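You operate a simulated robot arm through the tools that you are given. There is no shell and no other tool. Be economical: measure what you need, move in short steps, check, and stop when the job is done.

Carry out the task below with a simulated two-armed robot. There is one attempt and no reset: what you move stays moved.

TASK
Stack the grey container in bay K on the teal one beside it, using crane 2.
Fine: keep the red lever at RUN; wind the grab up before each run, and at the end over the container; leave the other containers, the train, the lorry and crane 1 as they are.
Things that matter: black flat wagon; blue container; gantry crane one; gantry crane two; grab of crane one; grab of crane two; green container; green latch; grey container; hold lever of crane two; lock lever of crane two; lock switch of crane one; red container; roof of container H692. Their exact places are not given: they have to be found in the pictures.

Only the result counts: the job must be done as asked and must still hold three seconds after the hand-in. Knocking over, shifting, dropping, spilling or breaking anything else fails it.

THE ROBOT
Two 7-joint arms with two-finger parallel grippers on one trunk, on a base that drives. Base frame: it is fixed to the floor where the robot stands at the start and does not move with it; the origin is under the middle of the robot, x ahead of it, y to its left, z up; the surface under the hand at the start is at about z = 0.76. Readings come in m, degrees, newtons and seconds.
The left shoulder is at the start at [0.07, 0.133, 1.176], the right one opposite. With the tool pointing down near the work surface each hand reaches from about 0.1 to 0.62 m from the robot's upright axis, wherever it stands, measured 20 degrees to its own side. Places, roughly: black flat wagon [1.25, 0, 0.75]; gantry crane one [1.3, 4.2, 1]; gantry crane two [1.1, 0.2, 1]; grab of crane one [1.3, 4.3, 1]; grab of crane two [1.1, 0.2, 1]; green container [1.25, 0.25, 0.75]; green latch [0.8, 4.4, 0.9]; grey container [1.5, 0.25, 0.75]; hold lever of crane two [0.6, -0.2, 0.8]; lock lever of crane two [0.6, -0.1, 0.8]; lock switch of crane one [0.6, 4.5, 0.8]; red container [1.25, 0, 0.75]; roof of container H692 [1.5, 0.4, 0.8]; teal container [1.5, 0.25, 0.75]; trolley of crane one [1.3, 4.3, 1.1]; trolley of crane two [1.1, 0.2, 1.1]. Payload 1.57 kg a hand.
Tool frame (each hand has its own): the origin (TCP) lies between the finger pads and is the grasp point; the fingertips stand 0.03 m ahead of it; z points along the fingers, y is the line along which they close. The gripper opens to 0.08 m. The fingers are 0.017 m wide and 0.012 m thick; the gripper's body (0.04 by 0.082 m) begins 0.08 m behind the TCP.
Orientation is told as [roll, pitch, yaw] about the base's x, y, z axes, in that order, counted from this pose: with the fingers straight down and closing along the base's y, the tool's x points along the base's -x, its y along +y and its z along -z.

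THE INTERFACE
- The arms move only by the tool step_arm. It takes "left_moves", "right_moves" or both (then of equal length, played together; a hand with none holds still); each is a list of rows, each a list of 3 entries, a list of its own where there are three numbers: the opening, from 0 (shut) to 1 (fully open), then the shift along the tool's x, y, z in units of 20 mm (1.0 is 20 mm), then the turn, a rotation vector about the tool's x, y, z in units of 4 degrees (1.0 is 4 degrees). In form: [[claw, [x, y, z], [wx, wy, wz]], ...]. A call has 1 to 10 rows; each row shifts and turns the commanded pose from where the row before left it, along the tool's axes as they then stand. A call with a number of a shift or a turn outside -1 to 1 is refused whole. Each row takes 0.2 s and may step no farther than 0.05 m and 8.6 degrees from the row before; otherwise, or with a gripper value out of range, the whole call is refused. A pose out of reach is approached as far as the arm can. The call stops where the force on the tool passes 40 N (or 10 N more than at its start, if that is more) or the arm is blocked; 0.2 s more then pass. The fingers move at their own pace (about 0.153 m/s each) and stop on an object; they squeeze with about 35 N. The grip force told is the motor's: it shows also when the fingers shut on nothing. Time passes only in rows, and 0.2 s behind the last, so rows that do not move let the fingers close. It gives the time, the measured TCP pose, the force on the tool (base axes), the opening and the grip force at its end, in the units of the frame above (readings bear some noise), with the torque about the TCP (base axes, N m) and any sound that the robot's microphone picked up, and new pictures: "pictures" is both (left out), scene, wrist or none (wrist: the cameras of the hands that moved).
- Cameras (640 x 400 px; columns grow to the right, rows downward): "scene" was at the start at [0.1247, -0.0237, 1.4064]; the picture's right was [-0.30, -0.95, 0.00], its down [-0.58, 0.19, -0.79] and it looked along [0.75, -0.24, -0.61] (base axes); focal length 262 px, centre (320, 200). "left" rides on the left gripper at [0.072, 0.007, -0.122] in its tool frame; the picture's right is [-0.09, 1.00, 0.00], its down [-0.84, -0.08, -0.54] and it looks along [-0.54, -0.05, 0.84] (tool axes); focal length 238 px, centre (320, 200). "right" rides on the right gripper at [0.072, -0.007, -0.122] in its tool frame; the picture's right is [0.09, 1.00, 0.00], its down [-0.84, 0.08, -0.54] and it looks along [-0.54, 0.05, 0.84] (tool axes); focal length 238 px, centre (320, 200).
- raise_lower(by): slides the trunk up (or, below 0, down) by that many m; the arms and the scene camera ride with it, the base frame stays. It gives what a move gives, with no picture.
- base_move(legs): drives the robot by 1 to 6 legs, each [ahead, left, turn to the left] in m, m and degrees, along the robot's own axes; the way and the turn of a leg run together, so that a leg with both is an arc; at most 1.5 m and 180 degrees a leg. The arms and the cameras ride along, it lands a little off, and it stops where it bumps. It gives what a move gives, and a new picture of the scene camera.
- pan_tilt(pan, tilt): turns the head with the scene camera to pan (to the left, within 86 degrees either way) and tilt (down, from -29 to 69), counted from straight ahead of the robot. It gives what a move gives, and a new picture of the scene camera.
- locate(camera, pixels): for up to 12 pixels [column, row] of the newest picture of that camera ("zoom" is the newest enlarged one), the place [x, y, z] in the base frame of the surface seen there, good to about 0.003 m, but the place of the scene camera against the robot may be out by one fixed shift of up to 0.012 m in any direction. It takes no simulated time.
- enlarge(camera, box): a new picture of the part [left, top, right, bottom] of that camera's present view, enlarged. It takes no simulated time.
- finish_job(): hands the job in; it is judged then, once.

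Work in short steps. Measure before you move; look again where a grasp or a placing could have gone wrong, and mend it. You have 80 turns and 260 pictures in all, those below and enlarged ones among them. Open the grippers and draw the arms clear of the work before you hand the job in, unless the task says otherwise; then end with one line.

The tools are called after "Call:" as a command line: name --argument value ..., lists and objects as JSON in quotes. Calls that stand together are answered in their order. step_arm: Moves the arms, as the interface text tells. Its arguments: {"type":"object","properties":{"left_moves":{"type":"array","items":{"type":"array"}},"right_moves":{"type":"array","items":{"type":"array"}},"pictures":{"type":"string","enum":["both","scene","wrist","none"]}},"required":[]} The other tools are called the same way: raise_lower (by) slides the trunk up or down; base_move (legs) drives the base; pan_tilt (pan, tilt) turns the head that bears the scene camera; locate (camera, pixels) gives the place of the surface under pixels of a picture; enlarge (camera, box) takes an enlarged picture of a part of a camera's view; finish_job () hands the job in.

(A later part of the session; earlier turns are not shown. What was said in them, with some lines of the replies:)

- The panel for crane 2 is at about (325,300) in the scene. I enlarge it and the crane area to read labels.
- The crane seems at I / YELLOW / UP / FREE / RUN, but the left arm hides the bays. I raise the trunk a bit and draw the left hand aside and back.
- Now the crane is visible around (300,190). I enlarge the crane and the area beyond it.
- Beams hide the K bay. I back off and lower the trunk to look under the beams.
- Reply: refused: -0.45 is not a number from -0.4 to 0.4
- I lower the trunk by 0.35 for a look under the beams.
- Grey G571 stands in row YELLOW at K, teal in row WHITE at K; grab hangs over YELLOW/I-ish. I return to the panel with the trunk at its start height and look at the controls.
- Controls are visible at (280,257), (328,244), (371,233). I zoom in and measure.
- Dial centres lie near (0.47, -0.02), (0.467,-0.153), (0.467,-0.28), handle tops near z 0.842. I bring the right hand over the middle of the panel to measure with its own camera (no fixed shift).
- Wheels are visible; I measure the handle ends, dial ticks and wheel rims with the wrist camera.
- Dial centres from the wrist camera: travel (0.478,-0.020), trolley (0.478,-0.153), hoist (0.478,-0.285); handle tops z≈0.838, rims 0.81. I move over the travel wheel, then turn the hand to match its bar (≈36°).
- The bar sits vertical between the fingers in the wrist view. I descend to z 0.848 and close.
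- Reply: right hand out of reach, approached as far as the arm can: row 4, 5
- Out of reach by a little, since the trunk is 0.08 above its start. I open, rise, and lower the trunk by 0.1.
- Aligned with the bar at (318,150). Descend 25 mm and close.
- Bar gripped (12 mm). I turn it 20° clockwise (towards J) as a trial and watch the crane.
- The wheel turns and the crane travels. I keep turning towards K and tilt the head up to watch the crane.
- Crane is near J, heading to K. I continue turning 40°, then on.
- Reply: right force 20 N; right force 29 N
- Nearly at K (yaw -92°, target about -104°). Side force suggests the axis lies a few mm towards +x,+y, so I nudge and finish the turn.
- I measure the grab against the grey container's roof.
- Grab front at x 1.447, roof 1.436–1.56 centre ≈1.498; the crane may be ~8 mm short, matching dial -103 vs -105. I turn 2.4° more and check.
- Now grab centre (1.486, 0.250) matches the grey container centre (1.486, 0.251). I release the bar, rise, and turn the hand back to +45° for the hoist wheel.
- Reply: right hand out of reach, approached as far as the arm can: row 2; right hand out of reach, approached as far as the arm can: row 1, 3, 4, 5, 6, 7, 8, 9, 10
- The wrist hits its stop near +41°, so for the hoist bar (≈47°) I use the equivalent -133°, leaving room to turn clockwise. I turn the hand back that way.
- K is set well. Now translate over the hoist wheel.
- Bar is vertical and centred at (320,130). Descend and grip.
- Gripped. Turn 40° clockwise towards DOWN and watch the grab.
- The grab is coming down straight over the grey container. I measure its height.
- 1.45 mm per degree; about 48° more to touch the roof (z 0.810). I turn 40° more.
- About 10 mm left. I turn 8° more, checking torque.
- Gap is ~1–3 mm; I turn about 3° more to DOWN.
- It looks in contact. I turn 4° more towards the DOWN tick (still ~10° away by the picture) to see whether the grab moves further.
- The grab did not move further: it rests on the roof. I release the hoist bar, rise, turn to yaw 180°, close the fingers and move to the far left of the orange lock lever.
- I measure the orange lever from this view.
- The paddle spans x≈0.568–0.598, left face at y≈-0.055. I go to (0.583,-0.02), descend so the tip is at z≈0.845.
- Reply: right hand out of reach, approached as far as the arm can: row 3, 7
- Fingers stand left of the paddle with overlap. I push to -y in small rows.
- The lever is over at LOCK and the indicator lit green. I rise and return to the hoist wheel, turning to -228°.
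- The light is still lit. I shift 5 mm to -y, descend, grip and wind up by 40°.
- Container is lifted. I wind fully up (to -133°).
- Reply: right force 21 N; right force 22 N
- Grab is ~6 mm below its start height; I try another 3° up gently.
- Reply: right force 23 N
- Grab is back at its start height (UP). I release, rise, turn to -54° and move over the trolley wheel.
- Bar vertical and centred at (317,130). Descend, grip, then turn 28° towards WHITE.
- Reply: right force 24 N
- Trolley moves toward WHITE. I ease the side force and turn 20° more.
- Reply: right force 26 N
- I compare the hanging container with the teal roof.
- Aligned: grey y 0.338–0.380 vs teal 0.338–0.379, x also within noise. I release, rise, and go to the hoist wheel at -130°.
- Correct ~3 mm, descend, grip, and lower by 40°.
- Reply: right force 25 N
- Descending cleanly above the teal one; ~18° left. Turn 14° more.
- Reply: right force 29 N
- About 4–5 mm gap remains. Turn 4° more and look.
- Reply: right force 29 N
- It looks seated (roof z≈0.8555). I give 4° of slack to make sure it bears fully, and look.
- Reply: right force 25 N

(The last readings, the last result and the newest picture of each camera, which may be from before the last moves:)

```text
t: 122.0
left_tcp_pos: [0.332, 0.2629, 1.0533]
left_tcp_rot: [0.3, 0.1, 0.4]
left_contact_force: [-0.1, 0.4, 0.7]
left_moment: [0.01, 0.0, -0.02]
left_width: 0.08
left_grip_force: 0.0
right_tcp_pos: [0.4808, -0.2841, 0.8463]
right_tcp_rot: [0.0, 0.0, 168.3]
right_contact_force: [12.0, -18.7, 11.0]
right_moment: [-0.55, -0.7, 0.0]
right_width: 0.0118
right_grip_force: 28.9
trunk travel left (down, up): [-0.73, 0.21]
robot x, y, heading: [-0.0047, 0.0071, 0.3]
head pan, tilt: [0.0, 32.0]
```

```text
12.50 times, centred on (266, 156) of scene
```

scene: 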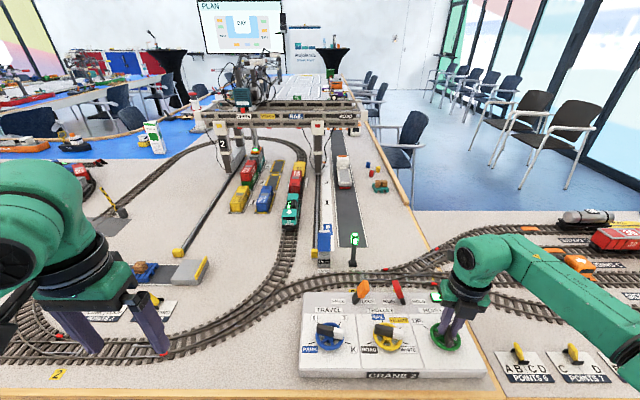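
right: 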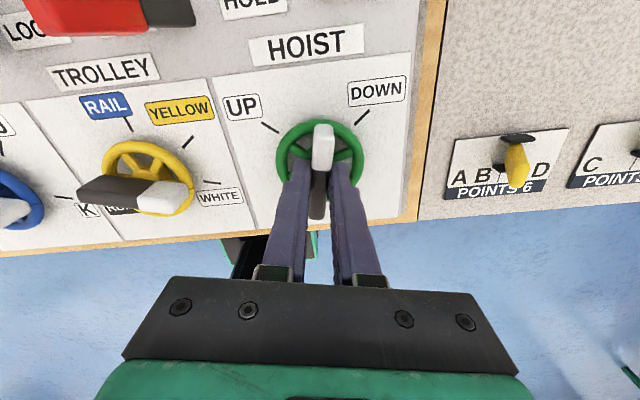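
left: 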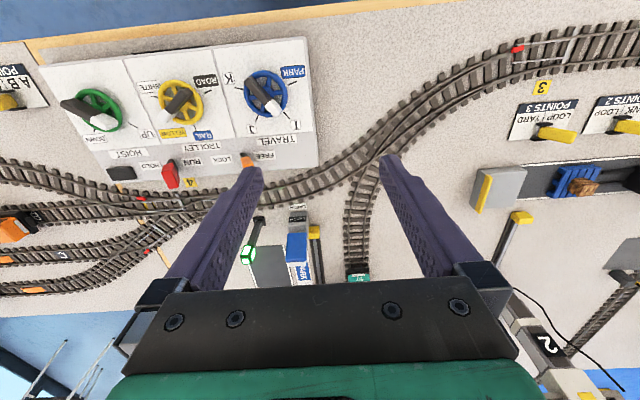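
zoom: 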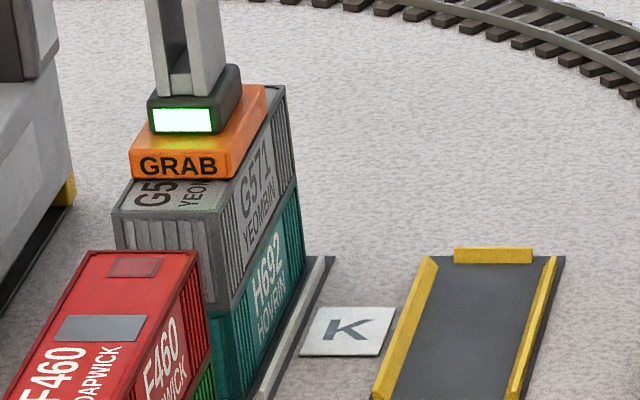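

Seated (only ~0.6 mm more). I release, rise, and go to the gap between the orange and red levers with closed fingers.

Call:
step_arm --right_moves '[[0.5, [0, 0, 0], [0, 0, 0]], [0.5, [0, 0, 0], [0, 0, 0]], [0.5, [0, 0, -1], [0, 0, 0]], [0.5, [0, 0, -1], [0, 0, 0]], [0.5, [0, 0, -1], [0, 0, 0]], [0.5, [0, 0, -1], [0, 0, 0]], [0, [0, 0, -0.7], [0, 0, -1]], [0, [0, 0, 0], [0, 0, -1]], [0, [0, 0, 0], [0, 0, -0.92]]]' --pictures "none"

Call:
step_arm --right_moves '[[0, [0.743, -0.97, 0], [0, 0, 0]], [0, [0.743, -0.97, 0], [0, 0, 0]], [0, [0.743, -0.97, 0], [0, 0, 0]], [0, [0.743, -0.97, 0], [0, 0, 0]], [0, [0.743, -0.97, 0], [0, 0, 0]], [0, [0.743, -0.97, 0], [0, 0, 0]], [0, [0.743, -0.97, 0], [0, 0, 0]]]' --pictures "both"

```text
t: 124.0
left_tcp_pos: [0.3316, 0.2651, 1.0531]
left_tcp_rot: [0.0, 0.0, 0.4]
left_contact_force: [-0.1, -0.3, 0.0]
left_moment: [0.03, -0.02, 0.0]
left_width: 0.0802
left_grip_force: 0.1
right_tcp_pos: [0.4803, -0.2818, 0.9422]
right_tcp_rot: [0.0, 0.0, -179.9]
right_contact_force: [0.0, -0.5, 0.1]
right_moment: [-0.02, -0.02, 0.02]
right_width: 0.0
right_grip_force: 21.6
trunk travel left (down, up): [-0.73, 0.21]
robot x, y, heading: [-0.0073, 0.0041, 0.3]
head pan, tilt: [0.0, 32.0]
```

```text
t: 125.6
left_tcp_pos: [0.3318, 0.2664, 1.0517]
left_tcp_rot: [-0.1, 0.1, 0.4]
left_contact_force: [-0.3, -1.2, -0.3]
left_moment: [-0.05, 0.01, 0.01]
left_width: 0.0798
left_grip_force: 0.1
right_tcp_pos: [0.5851, -0.1438, 0.9426]
right_tcp_rot: [0.1, -0.1, -180.1]
right_contact_force: [0.6, -0.3, -0.4]
right_moment: [0.0, 0.03, -0.02]
right_width: 0.0003
right_grip_force: 21.3
trunk travel left (down, up): [-0.73, 0.21]
robot x, y, heading: [-0.006, -0.0005, 0.2]
head pan, tilt: [0.0, 32.0]
```

scene: 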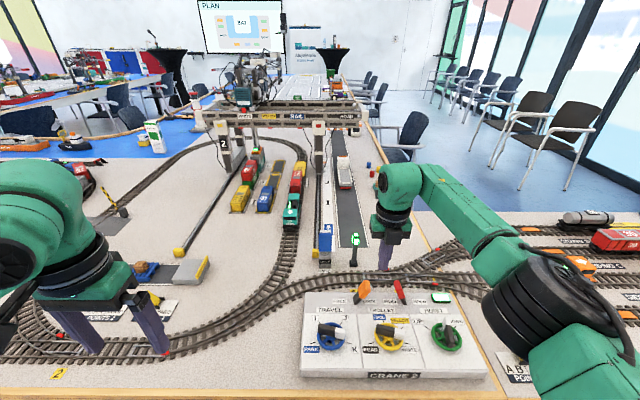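
right: 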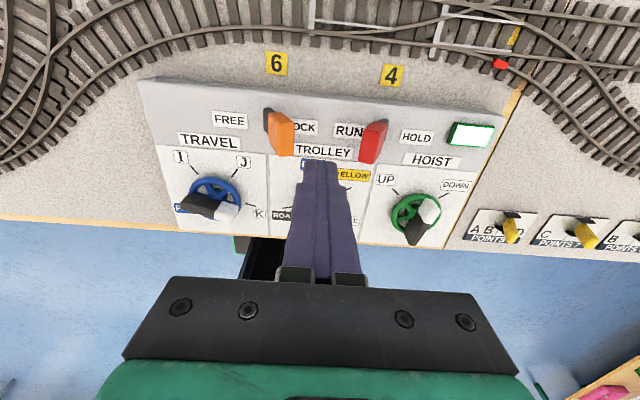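

Call:
locate --camera "right" --pixels '[[284, 130], [291, 125], [284, 145], [368, 135], [374, 130], [362, 145]]'

```text
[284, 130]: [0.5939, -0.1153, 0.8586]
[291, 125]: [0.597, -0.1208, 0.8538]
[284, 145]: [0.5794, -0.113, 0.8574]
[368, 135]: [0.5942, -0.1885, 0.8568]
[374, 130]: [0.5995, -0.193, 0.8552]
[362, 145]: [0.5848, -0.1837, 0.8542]
```

Free gap y -0.121…-0.181; I centre at -0.151, descend, then push the orange lever back to FREE (+y).

Call:
step_arm --right_moves '[[0, [0, 0.36, 0], [0, 0, 0]], [0, [0, 0, 0.9], [0, 0, 0]], [0, [0, 0, 0.9], [0, 0, 0]], [0, [0, 0, 0.9], [0, 0, 0]], [0, [0, 0, 0.8], [0, 0, 0]], [0, [0, 0, 0], [0, 0, 0]]]' --pictures "wrist"

Call:
step_arm --right_moves '[[0, [0, -0.5, 0], [0, 0, 0]], [0, [0, -0.5, 0], [0, 0, 0]], [0, [0, -0.5, 0], [0, 0, 0]], [0, [0, -0.5, 0], [0, 0, 0]], [0, [0, -0.5, 0], [0, 0, 0]], [0, [0, -0.45, 0], [0, 0, 0]]]' --pictures "both"

```text
t: 127.0
left_tcp_pos: [0.3304, 0.2636, 1.0521]
left_tcp_rot: [0.0, 0.0, 0.4]
left_contact_force: [0.5, 0.0, 0.3]
left_moment: [-0.02, -0.02, -0.01]
left_width: 0.08
left_grip_force: 0.1
right_tcp_pos: [0.584, -0.1521, 0.872]
right_tcp_rot: [0.0, 0.0, -180.0]
right_contact_force: [1.2, -0.3, 0.6]
right_moment: [-0.03, -0.02, -0.03]
right_width: 0.0
right_grip_force: 21.2
trunk travel left (down, up): [-0.73, 0.21]
robot x, y, heading: [-0.0067, 0.0006, 0.3]
head pan, tilt: [0.0, 32.0]
```

right: 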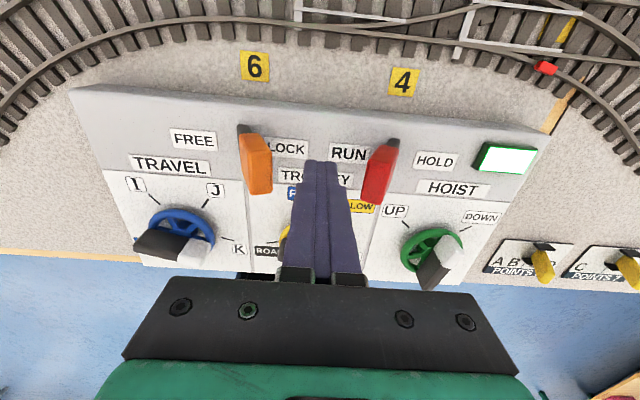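

```text
t: 128.4
left_tcp_pos: [0.3303, 0.2652, 1.053]
left_tcp_rot: [0.1, 0.0, 0.4]
left_contact_force: [0.8, -0.2, 0.4]
left_moment: [0.04, 0.0, -0.02]
left_width: 0.0802
left_grip_force: 0.1
right_tcp_pos: [0.5846, -0.0937, 0.8724]
right_tcp_rot: [0.0, 0.0, -180.0]
right_contact_force: [-0.5, -0.1, -0.2]
right_moment: [-0.01, 0.0, 0.02]
right_width: 0.0
right_grip_force: 20.9
trunk travel left (down, up): [-0.73, 0.21]
robot x, y, heading: [-0.0069, 0.0009, 0.2]
head pan, tilt: [0.0, 32.0]
```

scene: 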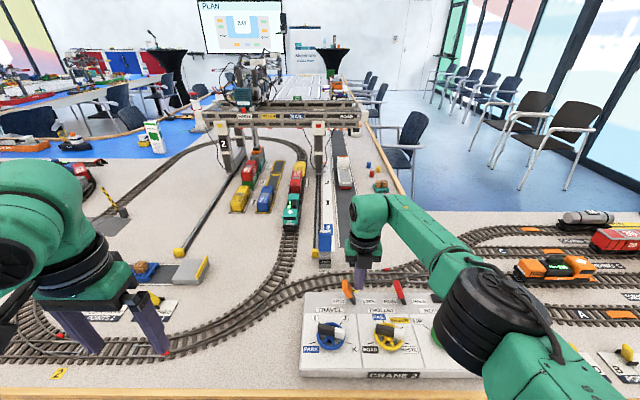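
right: 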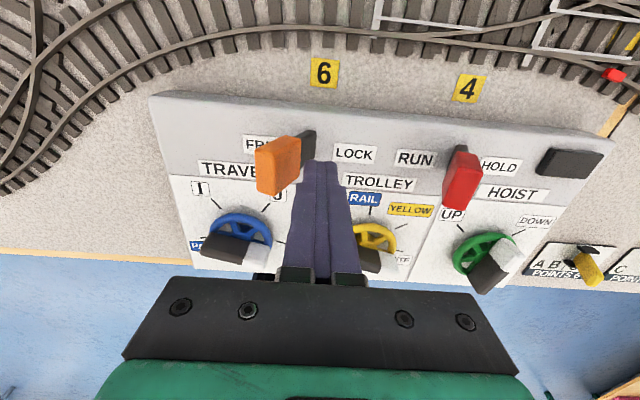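

Lever is at FREE, light off, red lever still at RUN. Back to the hoist wheel.

Call:
step_arm --right_moves '[[0, [0, 0.1, -1], [0, 0, 0]], [0, [0, 0, -1], [0, 0, 0]], [0, [0, 0, -1], [0, 0, 0]], [0, [0, 0, -0.5], [0, 0, 0]], [0, [-0.523, 0.94, 0], [0, 0, 0]], [0, [-0.523, 0.94, 0], [0, 0, 0]], [0, [-0.523, 0.94, 0], [0, 0, 0]], [0, [-0.523, 0.94, 0], [0, 0, 0]], [0, [-0.523, 0.94, 0], [0, 0, 0]], [0, [-0.523, 0.94, 0], [0, 0, 0]]]' --pictures "none"

Call:
step_arm --right_moves '[[0.5, [-0.523, 0.94, 0], [0, 0, 0]], [0.5, [-0.523, 0.94, 0], [0, 0, 0]], [0.5, [-0.523, 0.94, 0], [0, 0, 0]], [0.5, [-0.523, 0.94, 0], [0, 0, 0]], [0.5, [0, 0, 0], [0, 0, 1]], [0.5, [0, 0, 0], [0, 0, 1]], [0.5, [0, 0, 0], [0, 0, 0.92]]]' --pictures "wrist"

```text
t: 130.6
left_tcp_pos: [0.3301, 0.2643, 1.0532]
left_tcp_rot: [0.0, 0.0, 0.5]
left_contact_force: [-0.8, 0.3, 0.4]
left_moment: [0.02, 0.02, 0.0]
left_width: 0.0802
left_grip_force: 0.1
right_tcp_pos: [0.5192, -0.2098, 0.9404]
right_tcp_rot: [0.0, 0.0, -180.1]
right_contact_force: [0.1, -0.4, -0.2]
right_moment: [0.0, -0.02, 0.01]
right_width: 0.0
right_grip_force: 21.3
trunk travel left (down, up): [-0.73, 0.21]
robot x, y, heading: [-0.0038, -0.0005, 0.4]
head pan, tilt: [0.0, 32.0]
```

```text
t: 132.2
left_tcp_pos: [0.3296, 0.2648, 1.0525]
left_tcp_rot: [0.0, 0.0, 0.4]
left_contact_force: [0.0, -0.3, -0.6]
left_moment: [0.01, -0.02, 0.02]
left_width: 0.0797
left_grip_force: 0.0
right_tcp_pos: [0.48, -0.2838, 0.9426]
right_tcp_rot: [0.0, 0.0, 168.4]
right_contact_force: [-1.2, -0.5, 0.4]
right_moment: [0.0, 0.0, 0.0]
right_width: 0.0399
right_grip_force: 0.2
trunk travel left (down, up): [-0.73, 0.21]
robot x, y, heading: [-0.0046, 0.0015, 0.3]
head pan, tilt: [0.0, 32.0]
```

right: 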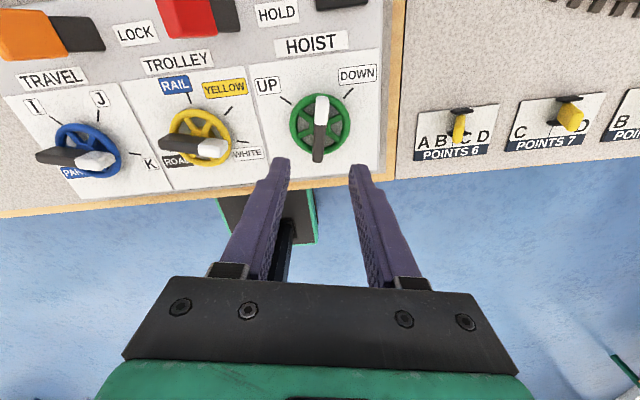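

Bar is aligned at (320,130). Descend, grip and wind up 20°, then check that the container stays.

Call:
step_arm --right_moves '[[0.5, [0, 0, 0.94], [0, 0, 0]], [0.5, [0, 0, 0.94], [0, 0, 0]], [0.5, [0, 0, 0.94], [0, 0, 0]], [0.5, [0, 0, 0.94], [0, 0, 0]], [0.5, [0, 0, 0.94], [0, 0, 0]], [0.5, [0, 0, 0], [0, 0, 0]], [0, [0, 0, 0], [0, 0, 0]], [0, [0, 0, 0], [0, 0, 0]], [0, [0, 0, 0], [0, 0, 0]]]' --pictures "none"

Call:
step_arm --right_moves '[[0, [0, 0, 0], [0, 0, -0.7]], [0, [0, 0, 0], [0, 0, -0.7]], [0, [0, 0, 0], [0, 0, -0.7]], [0, [0, 0, 0], [0, 0, -0.7]], [0, [0, 0, 0], [0, 0, -0.7]], [0, [0, 0, 0], [0, 0, -0.7]], [0, [0, 0, 0], [0, 0, -0.8]]]' --pictures "scene"

Call:
enlarge --camera "scene" --box '[236, 130, 292, 174]'

```text
t: 134.2
left_tcp_pos: [0.3293, 0.2648, 1.0519]
left_tcp_rot: [0.1, 0.0, 0.4]
left_contact_force: [-0.3, 1.0, -0.1]
left_moment: [0.03, -0.02, 0.05]
left_width: 0.08
left_grip_force: 0.2
right_tcp_pos: [0.479, -0.284, 0.8481]
right_tcp_rot: [0.0, -0.1, 168.3]
right_contact_force: [-0.1, 2.1, -3.8]
right_moment: [-0.13, -0.89, -0.01]
right_width: 0.0116
right_grip_force: 29.6
trunk travel left (down, up): [-0.73, 0.21]
robot x, y, heading: [-0.0033, -0.0001, 0.5]
head pan, tilt: [0.0, 32.0]
```

```text
t: 135.8
left_tcp_pos: [0.3306, 0.2636, 1.0527]
left_tcp_rot: [0.0, 0.0, 0.4]
left_contact_force: [-0.5, 0.5, 0.2]
left_moment: [-0.01, -0.02, -0.03]
left_width: 0.08
left_grip_force: 0.2
right_tcp_pos: [0.4806, -0.2837, 0.8478]
right_tcp_rot: [0.0, -0.1, -171.6]
right_contact_force: [-1.4, 2.8, -4.0]
right_moment: [0.14, -0.24, -0.01]
right_width: 0.0119
right_grip_force: 29.4
trunk travel left (down, up): [-0.73, 0.21]
robot x, y, heading: [-0.0028, -0.0004, 0.3]
head pan, tilt: [0.0, 32.0]
```

scene: 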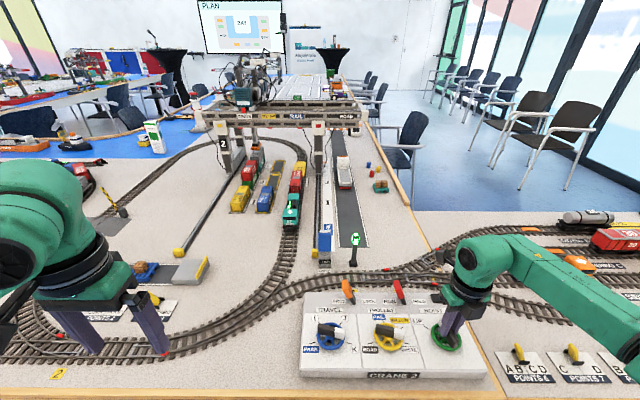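

```text
9.09 times, centred on (264, 152) of scene
```

zoom: 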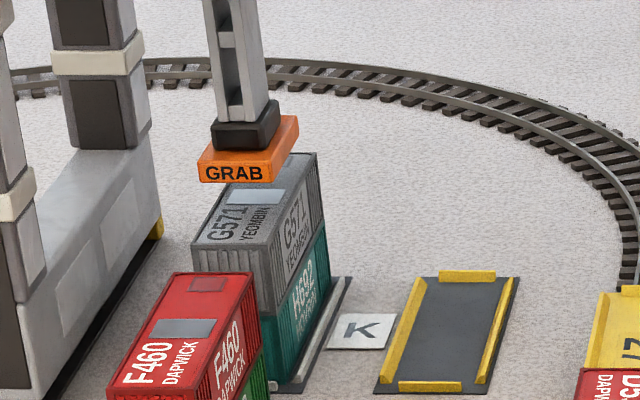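

The container stays on the teal one. I wind the grab up fully: from -171.6° to -130°.

Call:
step_arm --right_moves '[[0, [0, 0, 0], [0, 0, -1]], [0, [0, 0, 0], [0, 0, -1]], [0, [0, 0, 0], [0, 0, -1]], [0, [0, 0, 0], [0, 0, -1]], [0, [0, 0, 0], [0, 0, -1]], [0, [0, 0, 0], [0, 0, -1]], [0, [0, 0, 0], [0, 0, -1]], [0, [0, 0, 0], [0, 0, -1]], [0, [0, 0, 0], [0, 0, -1]], [0, [0, 0, 0], [0, 0, -1]]]' --pictures "none"

Call:
step_arm --right_moves '[[0, [0, 0, 0], [0, 0, -0.4]], [0, [0, 0, 0], [0, 0, -0.3]], [0, [0, 0, 0], [0, 0, 0]]]' --pictures "both"

Call:
enlarge --camera "scene" --box '[230, 115, 294, 165]'

```text
t: 138.0
left_tcp_pos: [0.3307, 0.264, 1.0524]
left_tcp_rot: [0.1, 0.1, 0.4]
left_contact_force: [0.1, 0.2, 0.3]
left_moment: [0.06, -0.01, 0.01]
left_width: 0.0799
left_grip_force: 0.0
right_tcp_pos: [0.48, -0.284, 0.8477]
right_tcp_rot: [-0.1, -0.2, -131.6]
right_contact_force: [-2.8, 2.7, -10.0]
right_moment: [0.12, -0.11, 0.01]
right_width: 0.012
right_grip_force: 29.5
trunk travel left (down, up): [-0.73, 0.21]
robot x, y, heading: [-0.005, 0.0027, 0.1]
head pan, tilt: [0.0, 32.0]
```

```text
t: 138.8
left_tcp_pos: [0.3319, 0.2652, 1.052]
left_tcp_rot: [0.0, 0.1, 0.4]
left_contact_force: [-0.5, 0.0, 1.1]
left_moment: [0.02, -0.01, 0.02]
left_width: 0.0801
left_grip_force: 0.1
right_tcp_pos: [0.4799, -0.2837, 0.8477]
right_tcp_rot: [0.0, -0.1, -128.9]
right_contact_force: [-1.9, 2.7, -9.0]
right_moment: [-0.19, 0.21, -0.54]
right_width: 0.0121
right_grip_force: 29.1
trunk travel left (down, up): [-0.73, 0.21]
robot x, y, heading: [-0.0078, 0.0016, 0.5]
head pan, tilt: [0.0, 32.0]
```

scene: 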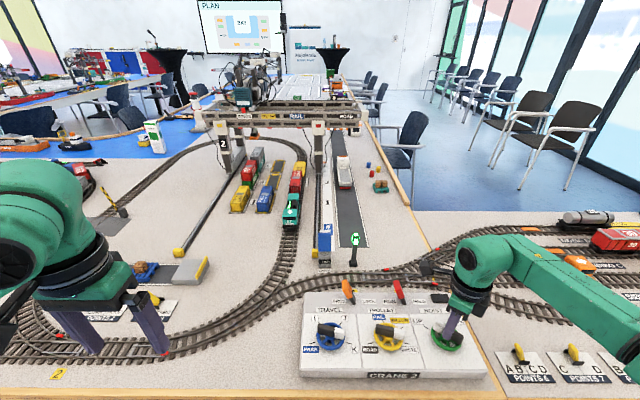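
right: 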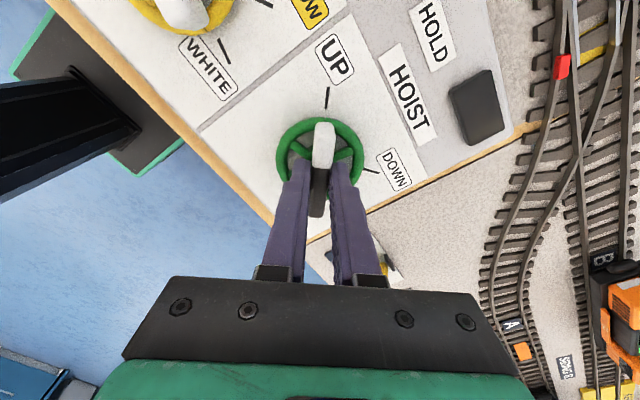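

```text
8.00 times, centred on (262, 140) of scene
```

zoom: 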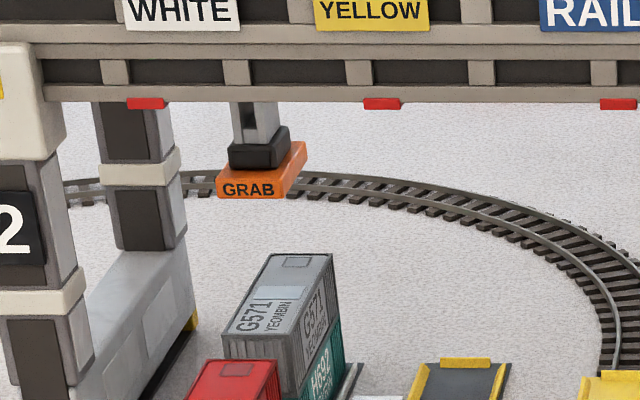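

Grab is at the top stop (torque rose, height same as start), container stacked. I release the bar, rise, and draw the hand back.

Call:
step_arm --right_moves '[[0.6, [0, 0, 0], [0, 0, 0]], [0.6, [0, 0, 0], [0, 0, 0]], [0.6, [0, 0, -1], [0, 0, 0]], [0.6, [0, 0, -1], [0, 0, 0]], [0.6, [0, 0, -1], [0, 0, 0]], [0.6, [0, 0, -1], [0, 0, 0]], [0.6, [0, 0, -1], [0, 0, 0]], [1, [0, 0, -1], [0, 0, 0]], [1, [0, 0, -1], [0, 0, 0]], [1, [0, 0, -1], [0, 0, 0]]]' --pictures "none"

Call:
step_arm --right_moves '[[1, [-0.6, -0.8, 0], [0, 0, 0]], [1, [-0.6, -0.8, 0], [0, 0, 0]], [1, [-0.6, -0.8, 0], [0, 0, 0]], [1, [-0.6, -0.8, 0], [0, 0, 0]], [1, [-0.6, -0.8, 0], [0, 0, 0]], [1, [0, 0, 0], [0, 0, 0]]]' --pictures "both"

Call:
enlarge --camera "scene" --box '[180, 70, 460, 390]'

Call:
enlarge --camera "scene" --box '[225, 130, 305, 220]'

```text
t: 141.0
left_tcp_pos: [0.3306, 0.2643, 1.0528]
left_tcp_rot: [0.0, -0.1, 0.4]
left_contact_force: [0.5, -0.3, -0.2]
left_moment: [-0.03, -0.02, -0.01]
left_width: 0.08
left_grip_force: 0.2
right_tcp_pos: [0.4791, -0.2831, 1.0092]
right_tcp_rot: [0.0, 0.0, -128.9]
right_contact_force: [0.4, -0.5, 0.3]
right_moment: [-0.01, 0.01, -0.02]
right_width: 0.0799
right_grip_force: 0.0
trunk travel left (down, up): [-0.73, 0.21]
robot x, y, heading: [-0.004, -0.0, 0.4]
head pan, tilt: [0.0, 32.0]
```

```text
t: 142.4
left_tcp_pos: [0.3314, 0.2634, 1.0516]
left_tcp_rot: [0.1, 0.0, 0.4]
left_contact_force: [-0.1, 0.3, 0.8]
left_moment: [0.0, 0.0, -0.02]
left_width: 0.0798
left_grip_force: 0.1
right_tcp_pos: [0.3787, -0.2806, 1.0079]
right_tcp_rot: [-0.1, 0.0, -128.9]
right_contact_force: [0.0, 0.2, 0.0]
right_moment: [0.0, 0.02, 0.03]
right_width: 0.08
right_grip_force: 0.0
trunk travel left (down, up): [-0.73, 0.21]
robot x, y, heading: [-0.0055, -0.0015, 0.2]
head pan, tilt: [0.0, 32.0]
```

scene: 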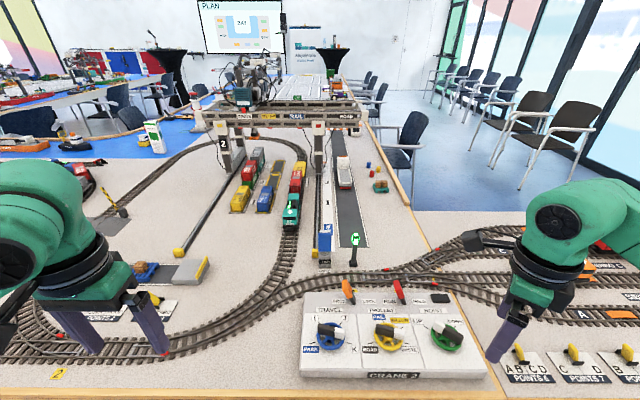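
right: 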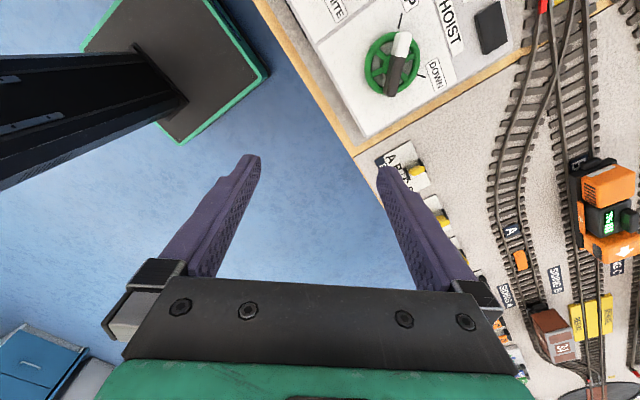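

```text
1.25 times, centred on (320, 230) of scene
```

zoom: 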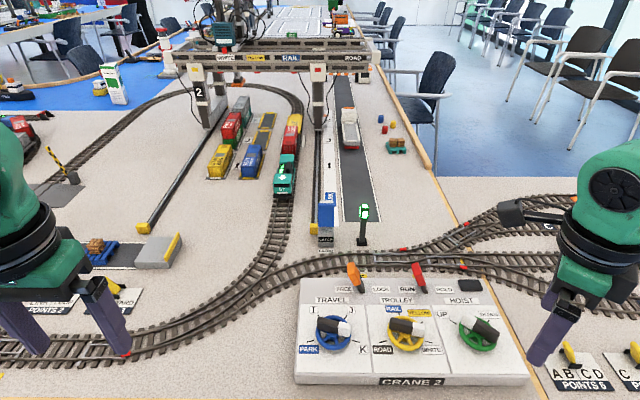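

```text
4.44 times, centred on (265, 175) of scene
```

zoom: 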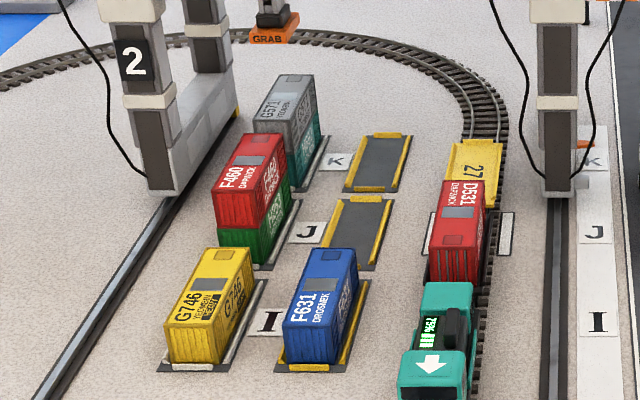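

The picture shows grey G571 on teal H692 in bay K, grab up over it, lever at FREE and RUN, everything else in place. I hand in.

Call:
finish_job

```text
The job is handed in.
```

The grey container (G571) now sits on the teal one (H692) in bay K, with crane 2's grab free of it and wound up above it. The red lever stayed at RUN, and the final pictures show the other containers, the train and the lorry where they were. I never touched crane 1.
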